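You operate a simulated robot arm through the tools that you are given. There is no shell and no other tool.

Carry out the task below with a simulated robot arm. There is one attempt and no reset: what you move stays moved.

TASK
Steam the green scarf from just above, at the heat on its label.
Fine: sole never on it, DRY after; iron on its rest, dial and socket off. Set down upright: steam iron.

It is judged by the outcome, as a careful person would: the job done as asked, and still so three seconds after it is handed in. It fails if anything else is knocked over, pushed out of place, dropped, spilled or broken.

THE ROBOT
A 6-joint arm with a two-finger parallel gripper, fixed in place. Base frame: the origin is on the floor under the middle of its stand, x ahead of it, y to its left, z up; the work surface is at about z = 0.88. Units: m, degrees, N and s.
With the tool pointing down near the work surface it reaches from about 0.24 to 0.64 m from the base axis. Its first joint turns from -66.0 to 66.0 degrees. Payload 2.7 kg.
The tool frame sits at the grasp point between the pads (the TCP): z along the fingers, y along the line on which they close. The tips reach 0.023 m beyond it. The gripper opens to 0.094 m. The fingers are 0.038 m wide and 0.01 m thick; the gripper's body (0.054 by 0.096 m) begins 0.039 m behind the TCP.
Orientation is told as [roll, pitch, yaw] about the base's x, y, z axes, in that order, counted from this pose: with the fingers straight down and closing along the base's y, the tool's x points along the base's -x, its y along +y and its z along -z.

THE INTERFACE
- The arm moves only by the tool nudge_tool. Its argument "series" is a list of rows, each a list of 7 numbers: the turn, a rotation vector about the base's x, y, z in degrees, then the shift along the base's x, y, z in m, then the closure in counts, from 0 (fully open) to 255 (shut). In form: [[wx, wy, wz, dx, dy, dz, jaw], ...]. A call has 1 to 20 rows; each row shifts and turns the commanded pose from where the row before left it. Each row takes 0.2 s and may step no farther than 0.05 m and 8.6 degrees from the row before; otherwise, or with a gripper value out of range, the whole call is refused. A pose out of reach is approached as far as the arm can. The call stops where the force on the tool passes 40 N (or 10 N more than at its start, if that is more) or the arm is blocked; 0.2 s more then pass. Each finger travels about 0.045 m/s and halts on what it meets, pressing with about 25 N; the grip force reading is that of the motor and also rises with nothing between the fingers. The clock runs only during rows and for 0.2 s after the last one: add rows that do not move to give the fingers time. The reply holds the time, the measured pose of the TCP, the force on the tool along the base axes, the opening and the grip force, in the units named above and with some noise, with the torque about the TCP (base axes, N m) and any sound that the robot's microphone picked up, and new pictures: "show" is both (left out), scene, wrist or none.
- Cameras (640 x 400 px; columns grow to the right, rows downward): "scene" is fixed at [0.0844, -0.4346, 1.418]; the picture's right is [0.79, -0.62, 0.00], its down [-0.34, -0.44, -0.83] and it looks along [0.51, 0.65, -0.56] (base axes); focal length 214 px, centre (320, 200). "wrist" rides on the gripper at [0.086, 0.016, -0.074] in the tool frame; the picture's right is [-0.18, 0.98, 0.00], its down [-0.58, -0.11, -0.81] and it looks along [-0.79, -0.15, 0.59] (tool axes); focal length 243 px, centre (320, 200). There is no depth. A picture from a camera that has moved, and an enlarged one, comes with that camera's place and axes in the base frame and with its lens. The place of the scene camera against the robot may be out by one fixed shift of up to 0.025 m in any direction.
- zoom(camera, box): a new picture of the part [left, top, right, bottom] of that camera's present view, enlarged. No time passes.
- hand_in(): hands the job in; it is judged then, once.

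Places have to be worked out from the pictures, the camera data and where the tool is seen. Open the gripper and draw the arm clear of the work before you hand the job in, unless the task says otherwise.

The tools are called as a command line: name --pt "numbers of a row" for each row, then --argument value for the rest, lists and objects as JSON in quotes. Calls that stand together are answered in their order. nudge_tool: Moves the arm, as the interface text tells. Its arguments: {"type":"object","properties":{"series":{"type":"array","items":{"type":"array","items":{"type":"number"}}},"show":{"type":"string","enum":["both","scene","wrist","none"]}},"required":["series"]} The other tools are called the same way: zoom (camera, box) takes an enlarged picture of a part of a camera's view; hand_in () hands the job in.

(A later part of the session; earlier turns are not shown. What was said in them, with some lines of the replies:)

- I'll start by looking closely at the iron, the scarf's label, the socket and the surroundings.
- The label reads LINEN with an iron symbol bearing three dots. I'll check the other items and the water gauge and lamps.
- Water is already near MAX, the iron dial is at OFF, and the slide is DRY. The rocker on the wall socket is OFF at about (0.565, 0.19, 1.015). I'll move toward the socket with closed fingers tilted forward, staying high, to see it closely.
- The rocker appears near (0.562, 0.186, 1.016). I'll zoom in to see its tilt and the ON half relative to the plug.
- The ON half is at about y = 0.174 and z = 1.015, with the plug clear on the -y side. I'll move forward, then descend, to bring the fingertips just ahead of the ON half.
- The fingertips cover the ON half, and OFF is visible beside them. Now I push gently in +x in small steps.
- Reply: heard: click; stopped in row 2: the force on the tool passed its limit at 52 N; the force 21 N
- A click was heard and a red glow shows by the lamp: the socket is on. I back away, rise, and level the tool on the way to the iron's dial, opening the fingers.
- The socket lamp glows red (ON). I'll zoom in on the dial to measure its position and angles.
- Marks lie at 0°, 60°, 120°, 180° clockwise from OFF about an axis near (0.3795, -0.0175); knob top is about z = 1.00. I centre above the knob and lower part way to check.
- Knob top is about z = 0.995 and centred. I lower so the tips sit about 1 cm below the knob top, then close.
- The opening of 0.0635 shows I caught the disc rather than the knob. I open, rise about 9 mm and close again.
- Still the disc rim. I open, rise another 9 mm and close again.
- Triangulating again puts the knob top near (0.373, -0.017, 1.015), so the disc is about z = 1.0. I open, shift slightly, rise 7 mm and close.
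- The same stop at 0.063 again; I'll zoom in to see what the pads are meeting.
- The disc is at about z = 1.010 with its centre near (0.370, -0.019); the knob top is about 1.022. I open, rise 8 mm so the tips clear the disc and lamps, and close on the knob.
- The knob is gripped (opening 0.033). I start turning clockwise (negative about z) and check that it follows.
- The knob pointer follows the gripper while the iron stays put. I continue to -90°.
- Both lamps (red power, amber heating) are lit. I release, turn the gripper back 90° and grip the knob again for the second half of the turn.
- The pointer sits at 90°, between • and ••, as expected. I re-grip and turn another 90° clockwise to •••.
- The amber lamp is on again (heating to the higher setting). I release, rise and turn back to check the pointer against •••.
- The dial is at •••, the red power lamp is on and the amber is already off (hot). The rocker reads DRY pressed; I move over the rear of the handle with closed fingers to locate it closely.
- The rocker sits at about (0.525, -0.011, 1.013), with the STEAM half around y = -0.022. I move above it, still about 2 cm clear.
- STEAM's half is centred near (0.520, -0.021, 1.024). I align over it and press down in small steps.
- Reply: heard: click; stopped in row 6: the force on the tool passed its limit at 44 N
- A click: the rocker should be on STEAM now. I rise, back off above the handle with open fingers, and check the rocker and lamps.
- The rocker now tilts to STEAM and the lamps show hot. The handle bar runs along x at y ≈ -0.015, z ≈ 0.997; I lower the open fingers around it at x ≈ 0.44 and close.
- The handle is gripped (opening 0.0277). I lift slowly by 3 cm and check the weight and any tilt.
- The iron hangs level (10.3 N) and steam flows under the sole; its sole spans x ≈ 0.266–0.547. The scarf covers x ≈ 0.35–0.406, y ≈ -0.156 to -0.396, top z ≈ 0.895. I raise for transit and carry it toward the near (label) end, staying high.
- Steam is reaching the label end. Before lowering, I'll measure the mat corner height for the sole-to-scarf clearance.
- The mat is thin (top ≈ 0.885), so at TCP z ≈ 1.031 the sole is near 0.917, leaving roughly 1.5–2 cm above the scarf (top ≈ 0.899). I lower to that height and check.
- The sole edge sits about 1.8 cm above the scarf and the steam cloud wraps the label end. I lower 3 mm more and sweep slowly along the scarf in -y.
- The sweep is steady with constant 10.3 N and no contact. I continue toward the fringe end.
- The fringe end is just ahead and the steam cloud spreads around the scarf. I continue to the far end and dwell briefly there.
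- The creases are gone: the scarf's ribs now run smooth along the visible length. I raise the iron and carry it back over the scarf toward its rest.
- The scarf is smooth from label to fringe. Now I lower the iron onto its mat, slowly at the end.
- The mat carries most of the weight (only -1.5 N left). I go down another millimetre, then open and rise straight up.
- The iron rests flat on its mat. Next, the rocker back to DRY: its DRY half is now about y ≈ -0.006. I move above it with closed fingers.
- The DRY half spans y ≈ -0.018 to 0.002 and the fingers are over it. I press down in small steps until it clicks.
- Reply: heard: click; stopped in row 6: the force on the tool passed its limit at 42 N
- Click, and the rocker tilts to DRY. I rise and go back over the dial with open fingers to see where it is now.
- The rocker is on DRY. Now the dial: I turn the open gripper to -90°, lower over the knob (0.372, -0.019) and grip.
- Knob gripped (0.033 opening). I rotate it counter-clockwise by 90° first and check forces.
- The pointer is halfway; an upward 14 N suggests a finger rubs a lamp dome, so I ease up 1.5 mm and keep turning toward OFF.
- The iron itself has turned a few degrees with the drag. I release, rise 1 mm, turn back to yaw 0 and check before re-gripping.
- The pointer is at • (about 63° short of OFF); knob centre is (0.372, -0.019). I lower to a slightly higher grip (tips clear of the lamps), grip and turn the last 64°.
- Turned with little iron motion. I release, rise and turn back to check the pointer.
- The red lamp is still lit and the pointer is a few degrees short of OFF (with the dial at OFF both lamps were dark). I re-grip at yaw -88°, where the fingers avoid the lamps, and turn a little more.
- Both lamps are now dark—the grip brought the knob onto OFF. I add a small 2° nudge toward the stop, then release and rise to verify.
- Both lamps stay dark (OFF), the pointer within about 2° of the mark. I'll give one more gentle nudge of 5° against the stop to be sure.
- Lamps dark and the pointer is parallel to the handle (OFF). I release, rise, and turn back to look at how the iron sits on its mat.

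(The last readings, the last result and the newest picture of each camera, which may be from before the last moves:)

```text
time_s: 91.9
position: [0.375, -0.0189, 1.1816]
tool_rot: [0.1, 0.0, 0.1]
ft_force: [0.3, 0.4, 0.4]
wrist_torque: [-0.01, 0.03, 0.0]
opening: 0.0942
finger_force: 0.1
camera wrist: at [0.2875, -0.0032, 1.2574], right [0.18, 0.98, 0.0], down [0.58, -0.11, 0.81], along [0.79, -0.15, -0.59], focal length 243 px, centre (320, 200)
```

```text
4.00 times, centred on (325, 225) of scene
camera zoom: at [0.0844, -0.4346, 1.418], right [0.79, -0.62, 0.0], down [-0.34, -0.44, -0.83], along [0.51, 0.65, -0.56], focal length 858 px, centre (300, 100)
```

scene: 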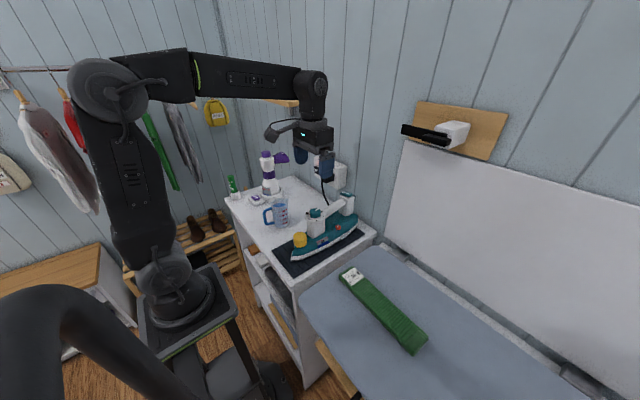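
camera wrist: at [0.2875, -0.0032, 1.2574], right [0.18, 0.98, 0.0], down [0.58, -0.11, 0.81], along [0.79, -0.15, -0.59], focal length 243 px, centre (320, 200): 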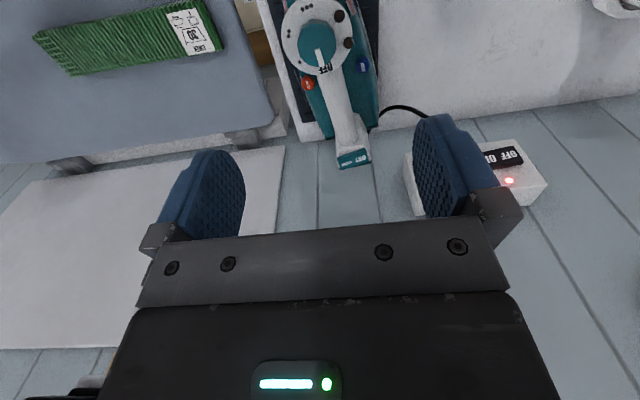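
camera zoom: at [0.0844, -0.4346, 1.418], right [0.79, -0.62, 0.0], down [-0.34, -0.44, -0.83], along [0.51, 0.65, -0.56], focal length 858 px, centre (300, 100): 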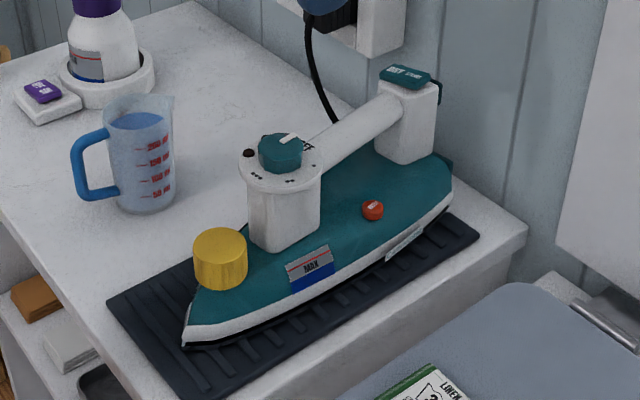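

The iron is yawed about 8.5° on the mat with its heel at the mat's edge, so I'll re-seat it properly: align the gripper to the handle, grip, lift slightly, straighten and set down. First I move above the handle at that yaw.

nudge_tool --pt "0 0 4.25 0.034 0.002 -0.03 0" --pt "0 0 4.25 0.034 0.002 -0.03 0" --pt "0 0 0 0 0 -0.04 0" --pt "0 0 0 0 0 -0.03 0" --pt "0 0 0 0 0 0 0"

zoom --camera "wrist" --box '[180, 0, 460, 240]'

zoom --camera "scene" --box '[265, 155, 385, 255]'

```text
time_s: 93.1
position: [0.4421, -0.017, 1.0538]
tool_rot: [0.0, 0.1, 8.5]
ft_force: [0.9, 0.2, 0.2]
wrist_torque: [-0.02, 0.01, 0.01]
opening: 0.0939
finger_force: 0.1
camera wrist: at [0.3541, -0.0137, 1.1279], right [0.04, 1.0, 0.0], down [0.59, -0.02, 0.81], along [0.81, -0.03, -0.59], focal length 243 px, centre (320, 200)
```

scene: 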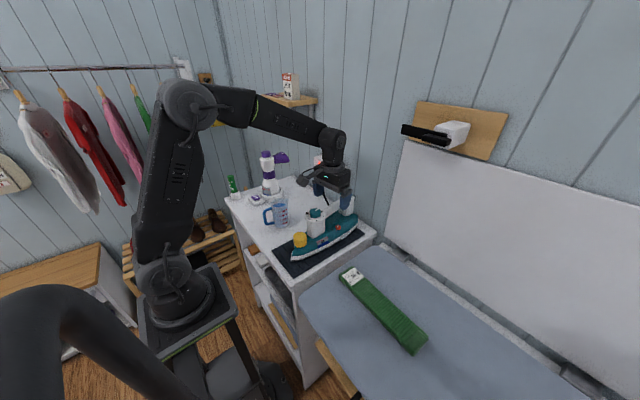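
wrist: 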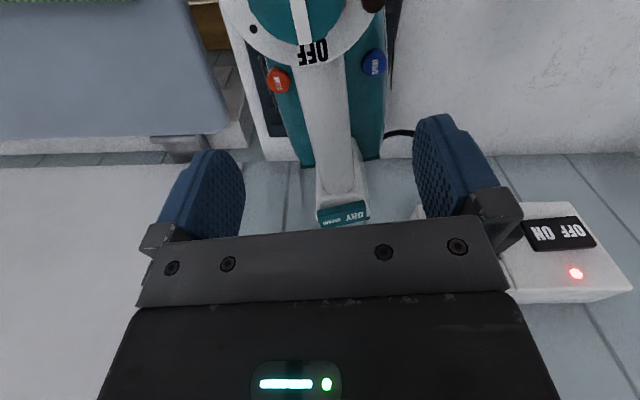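

```text
1.67 times, centred on (320, 120) of wrist
camera zoom: at [0.3541, -0.0137, 1.1279], right [0.04, 1.0, 0.0], down [0.59, -0.02, 0.81], along [0.81, -0.03, -0.59], focal length 404 px, centre (320, 333)
```

zoom: 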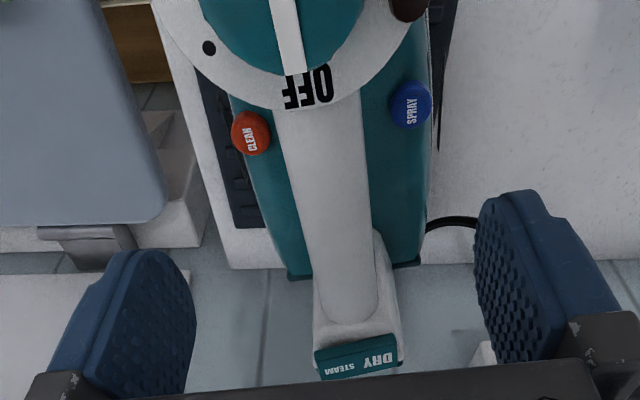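

```text
4.00 times, centred on (325, 205) of scene
camera zoom: at [0.0844, -0.4346, 1.418], right [0.79, -0.62, 0.0], down [-0.34, -0.44, -0.83], along [0.51, 0.65, -0.56], focal length 858 px, centre (300, 180)
```

zoom: 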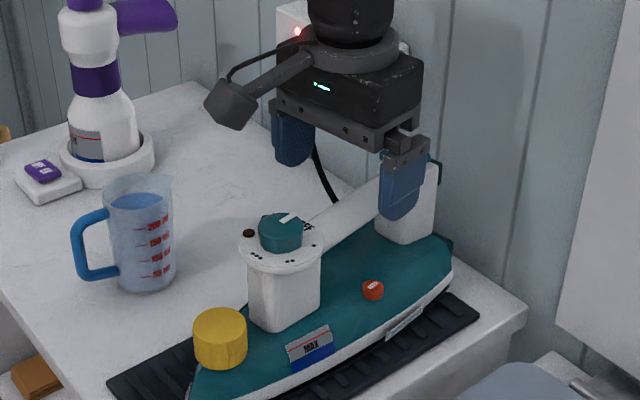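

The handle lies centred and parallel between the fingers. I descend, grip, lift 1.5 cm, straighten by -8.5° and stop there to check.

nudge_tool --pt "0 0 0 0 0.001 -0.03 0" --pt "0 0 0 0 0 -0.024 0" --pt "0 0 0 0 0 0 255" --pt "0 0 0 0 0 0 255" --pt "0 0 0 0 0 0 255" --pt "0 0 0 0 0 0 255" --pt "0 0 0 0 0 0 255" --pt "0 0 0 0 0 0.005 255" --pt "0 0 0 0 0 0.01 255" --pt "0 0 -4.25 -0.001 -0.001 0.002 255" --pt "0 0 -4.25 -0.002 -0.001 0 255" --pt "0 0 0 0 0 0 255"

zoom --camera "scene" --box '[265, 175, 385, 275]'

```text
time_s: 95.7
position: [0.4395, -0.0161, 1.0154]
tool_rot: [0.0, 0.0, 0.0]
ft_force: [0.2, -0.8, -9.5]
wrist_torque: [0.0, -0.16, 0.0]
opening: 0.0274
finger_force: 25.1
camera wrist: at [0.3531, -0.0008, 1.0906], right [0.18, 0.98, 0.0], down [0.58, -0.11, 0.81], along [0.79, -0.15, -0.59], focal length 243 px, centre (320, 200)
```

scene: 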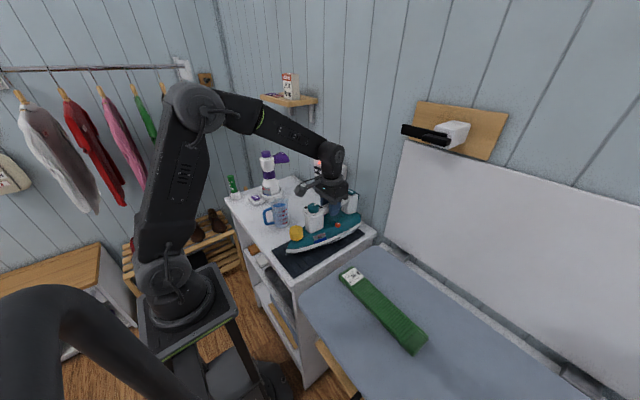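
wrist: 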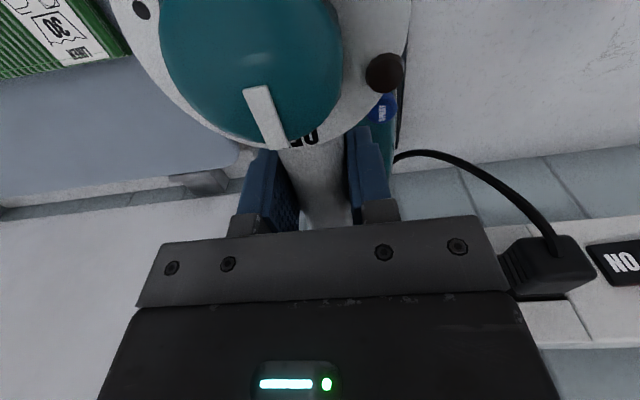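

```text
4.00 times, centred on (325, 225) of scene
camera zoom: at [0.0846, -0.4347, 1.418], right [0.79, -0.62, 0.0], down [-0.34, -0.44, -0.83], along [0.51, 0.65, -0.56], focal length 858 px, centre (300, 100)
```

zoom: 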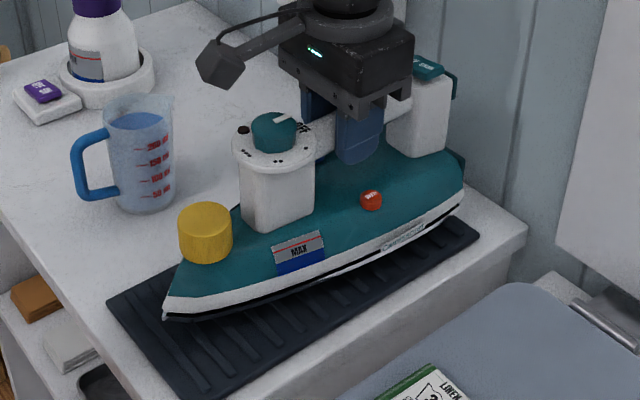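

The iron hangs straight with no steam and both lamps dark. I set it down gently on the mat.

nudge_tool --pt "0 0 0 0 -0.001 -0.008 255" --pt "0 0 0 0 0 -0.004 255" --pt "0 0 0 0 0 -0.003 255" --pt "0 0 0 0 0 -0.002 255" --pt "0 0 0 0 0 0 255" --show "scene"

```text
time_s: 96.9
position: [0.4393, -0.0172, 0.9988]
tool_rot: [0.1, -0.1, 0.0]
ft_force: [-0.4, 1.9, -0.4]
wrist_torque: [-0.11, 0.63, -0.12]
opening: 0.0277
finger_force: 25.0
```

scene: 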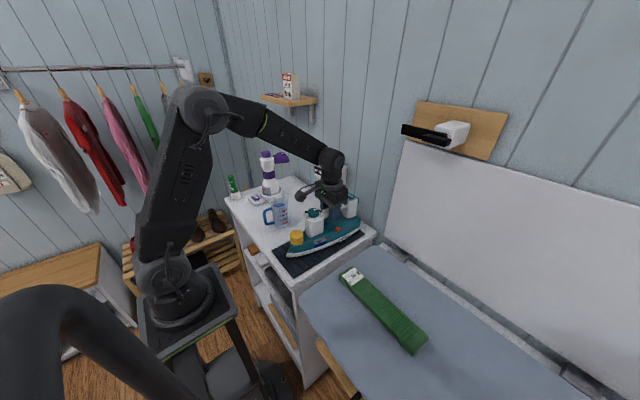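

The mat carries the weight (-0.4 N left). I open, rise straight up and move back to view the dial and iron from above.

nudge_tool --pt "0 0 0 0 0 -0.0005 200" --pt "0 0 0 0 0 0 100" --pt "0 0 0 0 0 0 0" --pt "0 0 0 0 0 0 0" --pt "0 0 0 0 0 0 0" --pt "0 0 0 0 0 0 0" --pt "0 0 0 0 0 0.02 0" --pt "0 0 0 0 0 0.04 0" --pt "0 0 0 0 0 0.04 0" --pt "0 0 0 -0.035 0 0.03 0" --pt "0 0 0 -0.035 0 0.02 0" --pt "0 0 0 0 0 0 0"

zoom --camera "wrist" --box '[270, 0, 370, 80]'

zoom --camera "wrist" --box '[230, 0, 430, 190]'

zoom --camera "scene" --box '[265, 175, 385, 275]'

```text
time_s: 99.5
position: [0.3686, -0.0178, 1.1482]
tool_rot: [-0.1, 0.0, 0.0]
ft_force: [-0.8, 0.0, 0.3]
wrist_torque: [0.04, 0.01, 0.0]
opening: 0.094
finger_force: 0.1
camera wrist: at [0.2819, -0.0014, 1.2231], right [0.18, 0.98, 0.0], down [0.58, -0.11, 0.81], along [0.79, -0.15, -0.59], focal length 243 px, centre (320, 200)
```

scene: 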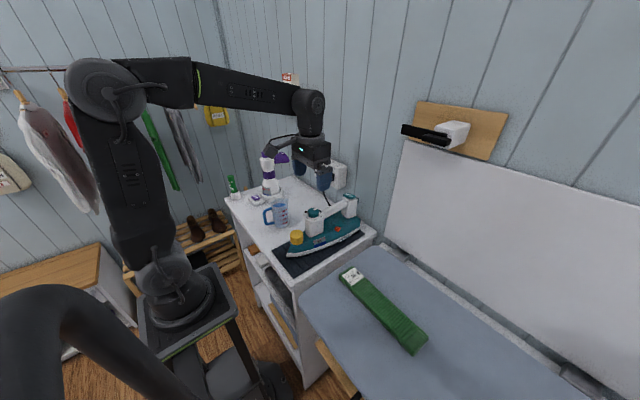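
wrist: 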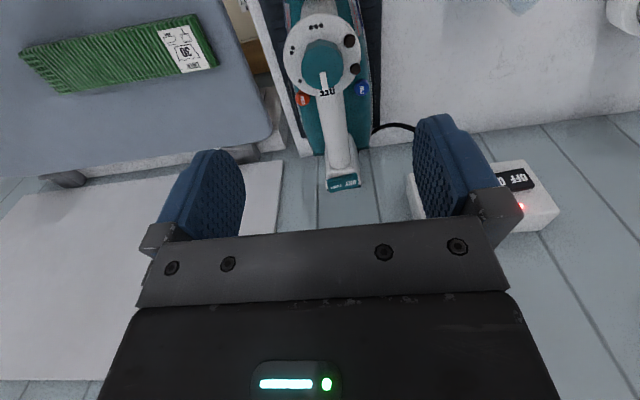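

```text
5.00 times, centred on (320, 40) of wrist
camera zoom: at [0.2819, -0.0014, 1.2231], right [0.18, 0.98, 0.0], down [0.58, -0.11, 0.81], along [0.79, -0.15, -0.59], focal length 1213 px, centre (320, 1000)
```

zoom: 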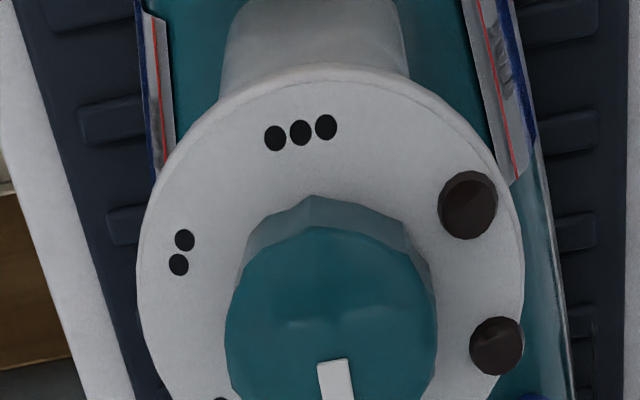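

```text
2.11 times, centred on (330, 95) of wrist
camera zoom: at [0.2819, -0.0014, 1.2231], right [0.18, 0.98, 0.0], down [0.58, -0.11, 0.81], along [0.79, -0.15, -0.59], focal length 511 px, centre (299, 421)
```

zoom: 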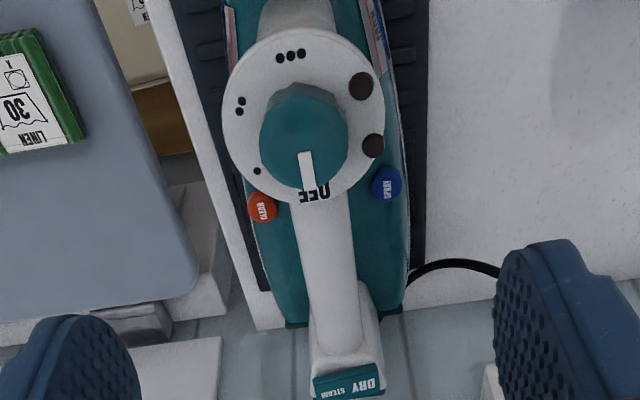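

```text
4.00 times, centred on (325, 225) of scene
camera zoom: at [0.0844, -0.4346, 1.418], right [0.79, -0.62, 0.0], down [-0.34, -0.44, -0.83], along [0.51, 0.65, -0.56], focal length 858 px, centre (300, 100)
```

zoom: 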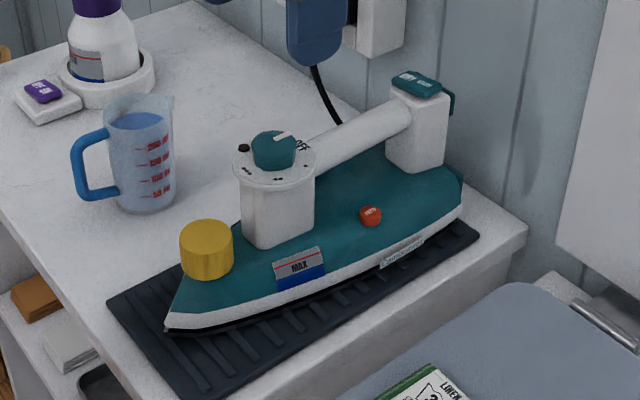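

zoom --camera "wrist" --box '[285, 15, 365, 105]'

```text
4.44 times, centred on (325, 60) of wrist
camera zoom: at [0.2819, -0.0014, 1.2231], right [0.18, 0.98, 0.0], down [0.58, -0.11, 0.81], along [0.79, -0.15, -0.59], focal length 1078 px, centre (298, 822)
```

zoom: 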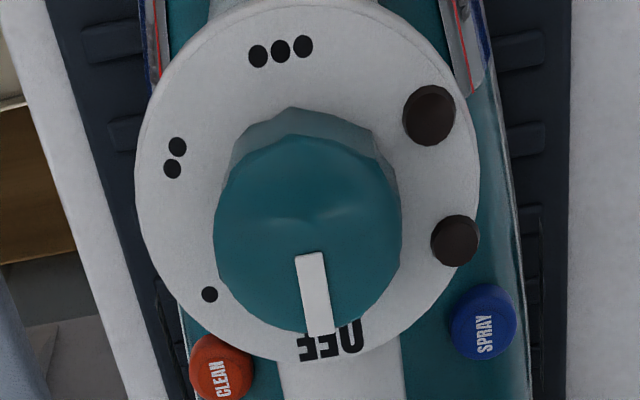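

The dial matches its original OFF position and the iron sits squarely on its mat. Last: the socket. I move toward the wall rocker's OFF half (y ≈ 0.200) with closed, forward-tilted fingers.

nudge_tool --pt "0 -4.3 0 0.0073 0.0311 0.002 255" --pt "0 -4.3 0 0.0073 0.0311 0 255" --pt "0 -4.3 0 0.0073 0.0311 0 255" --pt "0 -4.3 0 0.0073 0.0311 0 255" --pt "0 -4.3 0 0.0073 0.0311 0 255" --pt "0 -4.3 0 0.0073 0.0311 0 255" --pt "0 -4.2 0 0.0073 0.0311 0 255" --pt "0 0 0 0.03 0 -0.02 255" --pt "0 0 0 0.03 0 -0.02 255" --pt "0 0 0 0.02 0 -0.025 255" --pt "0 0 0 0 0 0 255"

zoom --camera "wrist" --box '[220, 60, 440, 240]'

```text
time_s: 101.9
position: [0.5025, 0.1995, 1.0844]
tool_rot: [0.0, -30.0, 0.1]
ft_force: [0.7, -0.4, 0.6]
wrist_torque: [0.03, -0.01, 0.0]
opening: 0.0002
finger_force: 25.0
camera wrist: at [0.3908, 0.2157, 1.1064], right [0.16, 0.98, 0.09], down [0.1, -0.11, 0.99], along [0.98, -0.15, -0.12], focal length 243 px, centre (320, 200)
```

scene: 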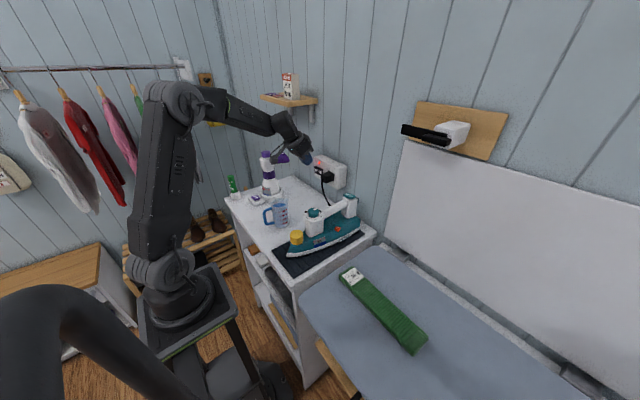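
wrist: 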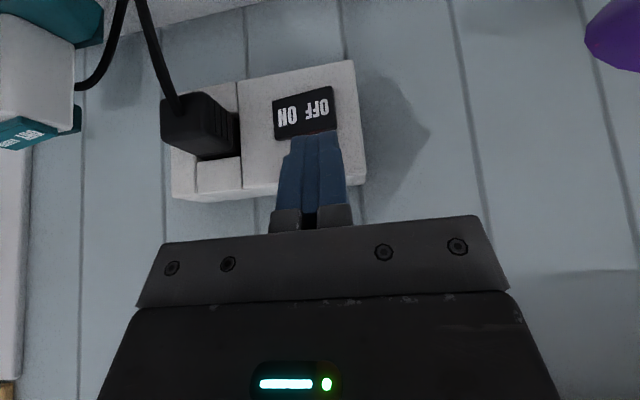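

```text
2.22 times, centred on (330, 150) of wrist
camera zoom: at [0.3908, 0.2157, 1.1064], right [0.16, 0.98, 0.09], down [0.1, -0.11, 0.99], along [0.98, -0.15, -0.12], focal length 539 px, centre (298, 311)
```

zoom: 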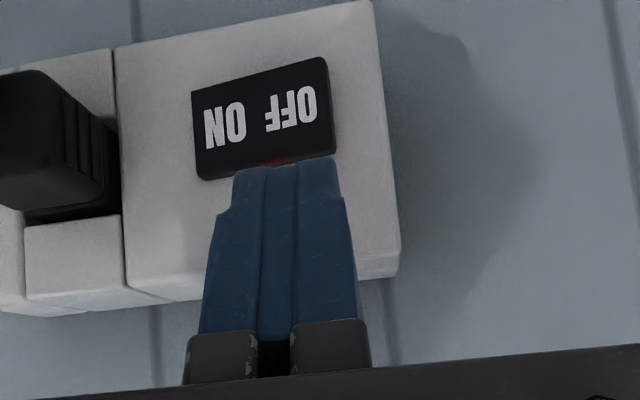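

The OFF half is centred at about (0.55, 0.197, 1.022), right ahead of the fingers. I lower and push gently in +x.

nudge_tool --pt "0 0 0 0 0 -0.028 255" --pt "0 0 0 0 0 -0.028 255" --pt "0 0 0 0.006 0 0 255" --pt "0 0 0 0.004 0 0 255" --pt "0 0 0 0.004 0 0 255" --pt "0 0 0 0.004 0 0 255" --pt "0 0 0 0.004 0 0 255" --pt "0 0 0 0.004 0 0 255"

zoom --camera "wrist" --box '[180, 90, 460, 240]'

```text
time_s: 103.7
position: [0.5217, 0.1991, 1.03]
tool_rot: [-0.2, -29.5, -0.2]
ft_force: [-18.2, -1.7, 7.6]
wrist_torque: [-0.11, 0.02, -0.21]
opening: 0.0
finger_force: 25.0
heard: click
stopped in row 8: the force on the tool passed its limit at 50 N (the readings are from after the stop); the commanded pose is now the measured one
camera wrist: at [0.4094, 0.2166, 1.0518], right [0.16, 0.98, 0.09], down [0.11, -0.11, 0.99], along [0.98, -0.15, -0.12], focal length 243 px, centre (320, 200)
```

scene: 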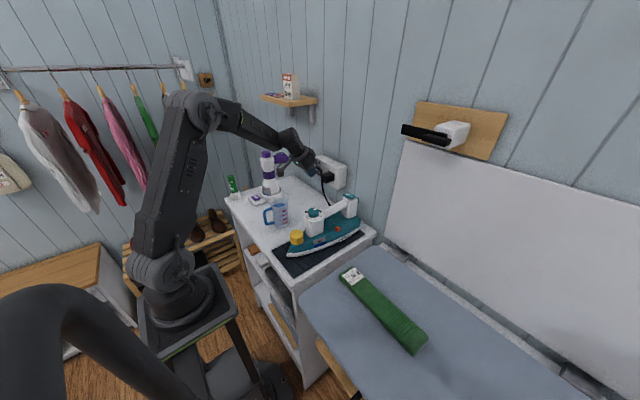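
wrist: 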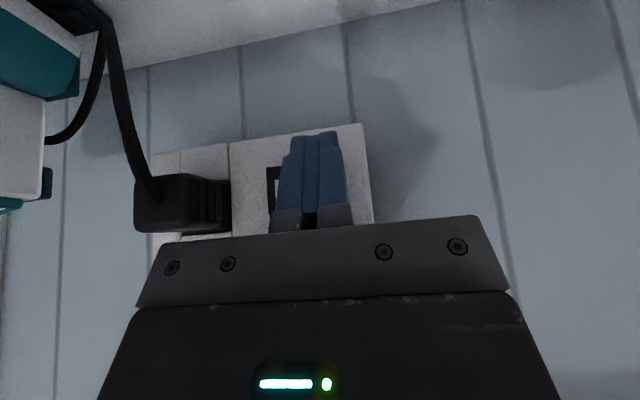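

```text
2.29 times, centred on (320, 165) of wrist
camera zoom: at [0.4094, 0.2166, 1.0518], right [0.16, 0.98, 0.09], down [0.11, -0.11, 0.99], along [0.98, -0.15, -0.12], focal length 555 px, centre (320, 280)
```

zoom: 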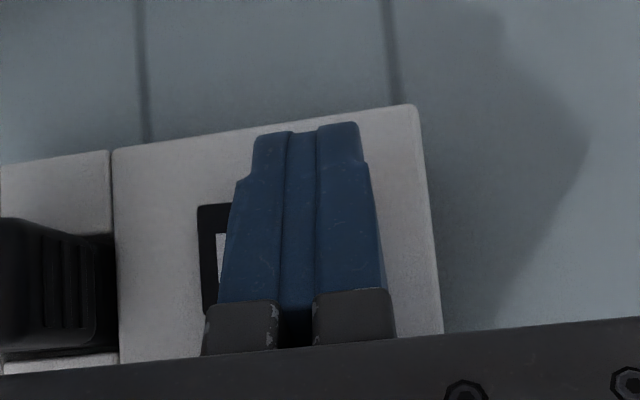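

Click heard. I back off, rise, open the gripper and retreat to a clear pose, then verify the socket lamp and everything else.

nudge_tool --pt "0 0 0 -0.02 0 0 255" --pt "0 0 0 0 0 0.04 255" --pt "0 0 0 0 0 0.04 255" --pt "0 0 0 -0.03 -0.01 0.03 255" --pt "0 5 0 -0.03 -0.03 0.02 0" --pt "0 5 0 -0.03 -0.035 0.01 0" --pt "0 5 0 -0.03 -0.035 0.01 0" --pt "0 5 0 -0.03 -0.035 0.01 0" --pt "0 5 0 -0.03 -0.035 0.01 0" --pt "0 4.5 0 -0.03 -0.03 0.01 0" --pt "0 0 0 0 -0.02 0.03 0" --pt "0 0 0 0 0 0.03 0" --pt "0 0 0 0 0 0 0"

zoom --camera "scene" --box '[300, 150, 360, 190]'

zoom --camera "scene" --box '[220, 140, 380, 270]'

zoom --camera "wrist" --box '[250, 0, 450, 150]'

zoom --camera "scene" --box '[330, 260, 440, 360]'

```text
time_s: 106.5
position: [0.2916, -0.0291, 1.2688]
tool_rot: [-0.2, 0.1, -0.1]
ft_force: [0.4, -0.3, 0.8]
wrist_torque: [0.04, 0.01, 0.01]
opening: 0.094
finger_force: 0.0
camera wrist: at [0.205, -0.0128, 1.3435], right [0.19, 0.98, 0.0], down [0.58, -0.11, 0.81], along [0.79, -0.15, -0.59], focal length 243 px, centre (320, 200)
```

scene: 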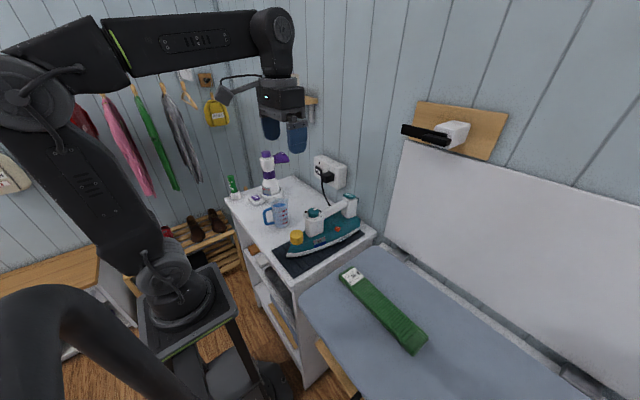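
wrist: 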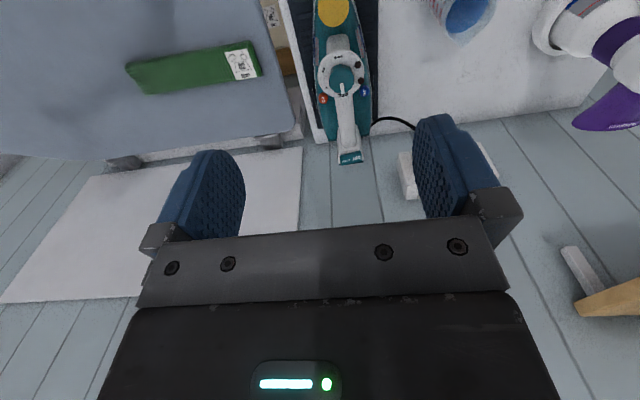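

```text
10.00 times, centred on (330, 170) of scene
camera zoom: at [0.0844, -0.4347, 1.418], right [0.79, -0.62, 0.0], down [-0.34, -0.44, -0.83], along [0.51, 0.65, -0.56], focal length 2145 px, centre (220, 500)
```

zoom: 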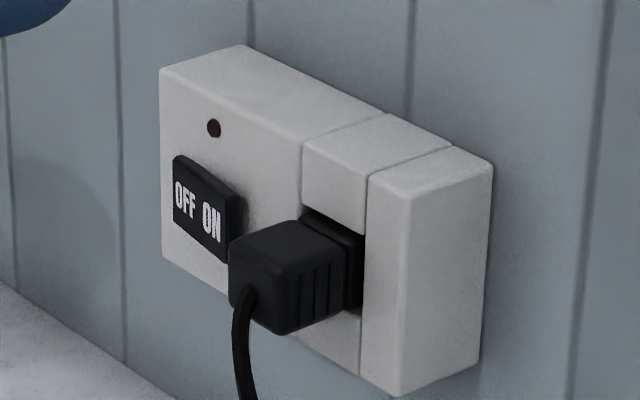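

```text
3.08 times, centred on (300, 205) of scene
camera zoom: at [0.0844, -0.4347, 1.418], right [0.79, -0.62, 0.0], down [-0.34, -0.44, -0.83], along [0.51, 0.65, -0.56], focal length 660 px, centre (382, 185)
```

zoom: 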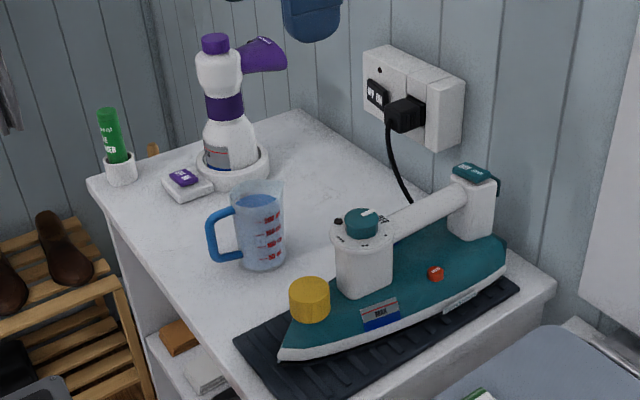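

```text
2.67 times, centred on (350, 75) of wrist
camera zoom: at [0.205, -0.0128, 1.3435], right [0.19, 0.98, 0.0], down [0.58, -0.11, 0.81], along [0.79, -0.15, -0.59], focal length 647 px, centre (240, 533)
```

zoom: 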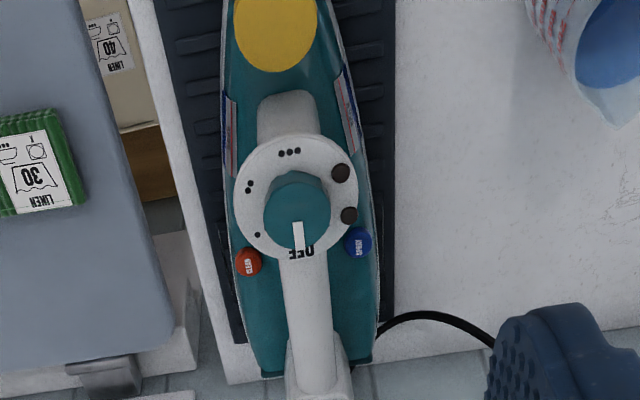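

```text
4.00 times, centred on (385, 310) of scene
camera zoom: at [0.0844, -0.4347, 1.418], right [0.79, -0.62, 0.0], down [-0.34, -0.44, -0.83], along [0.51, 0.65, -0.56], focal length 858 px, centre (60, -240)
```

zoom: 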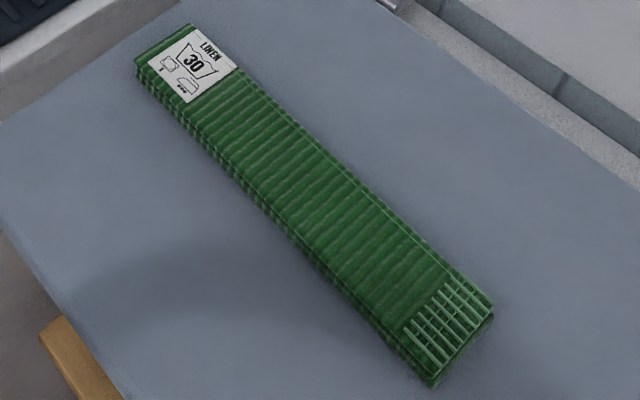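

The socket lamp is dark with its rocker OFF, the dial is OFF, and the scarf is smooth. One last check that the rocker still reads DRY.

zoom --camera "wrist" --box '[320, 120, 400, 180]'

zoom --camera "scene" --box '[325, 185, 375, 225]'

```text
6.67 times, centred on (360, 150) of wrist
camera zoom: at [0.205, -0.0128, 1.3435], right [0.19, 0.98, 0.0], down [0.58, -0.11, 0.81], along [0.79, -0.15, -0.59], focal length 1618 px, centre (53, 533)
```

zoom: 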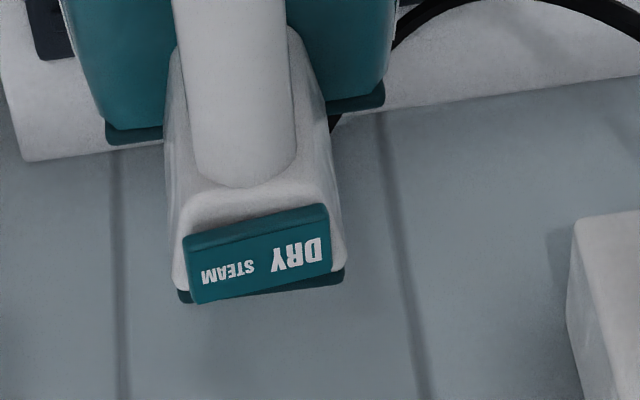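

```text
10.00 times, centred on (350, 205) of scene
camera zoom: at [0.0844, -0.4347, 1.418], right [0.79, -0.62, 0.0], down [-0.34, -0.44, -0.83], along [0.51, 0.65, -0.56], focal length 2145 px, centre (20, 150)
```

zoom: 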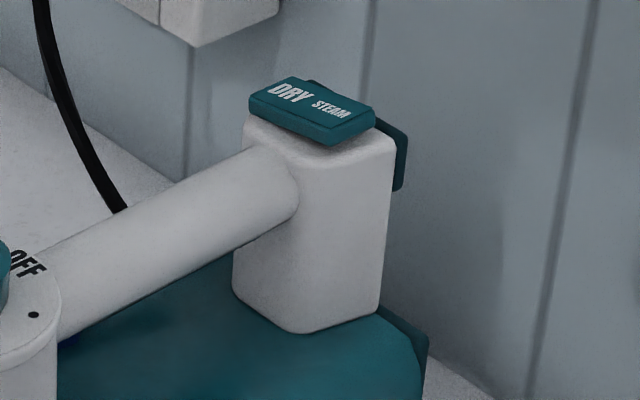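

The rocker is tilted to DRY as at the start, the iron sits flat on its mat, the dial and socket are OFF, the scarf is smooth, and the open gripper is clear of the work. I hand the job in.

hand_in

```text
The job is handed in.
```

I steamed the green scarf from label to fringe at three dots, the setting on its linen label. The sole stayed roughly 1.5 cm above it, by my estimate from the pictures. The creases are gone along its whole length in the last pictures, and the job is handed in.

- **Iron:** it is back flat on its mat with the switch on DRY.
- **Dial and socket:** the dial is at OFF with both lamps dark. The wall socket is OFF with its lamp dark.
- **Iron re-seated once:** turning the dial back to OFF twisted the iron about 8° on its mat. I lifted it about 1.5 cm, straightened it and set it down again.
- **"Upright":** I took this to mean flat on the mat, as it stood at the start, not on its heel.

Nothing else looked moved, tipped or spilled in the final pictures, and the gripper is open and clear of the work.
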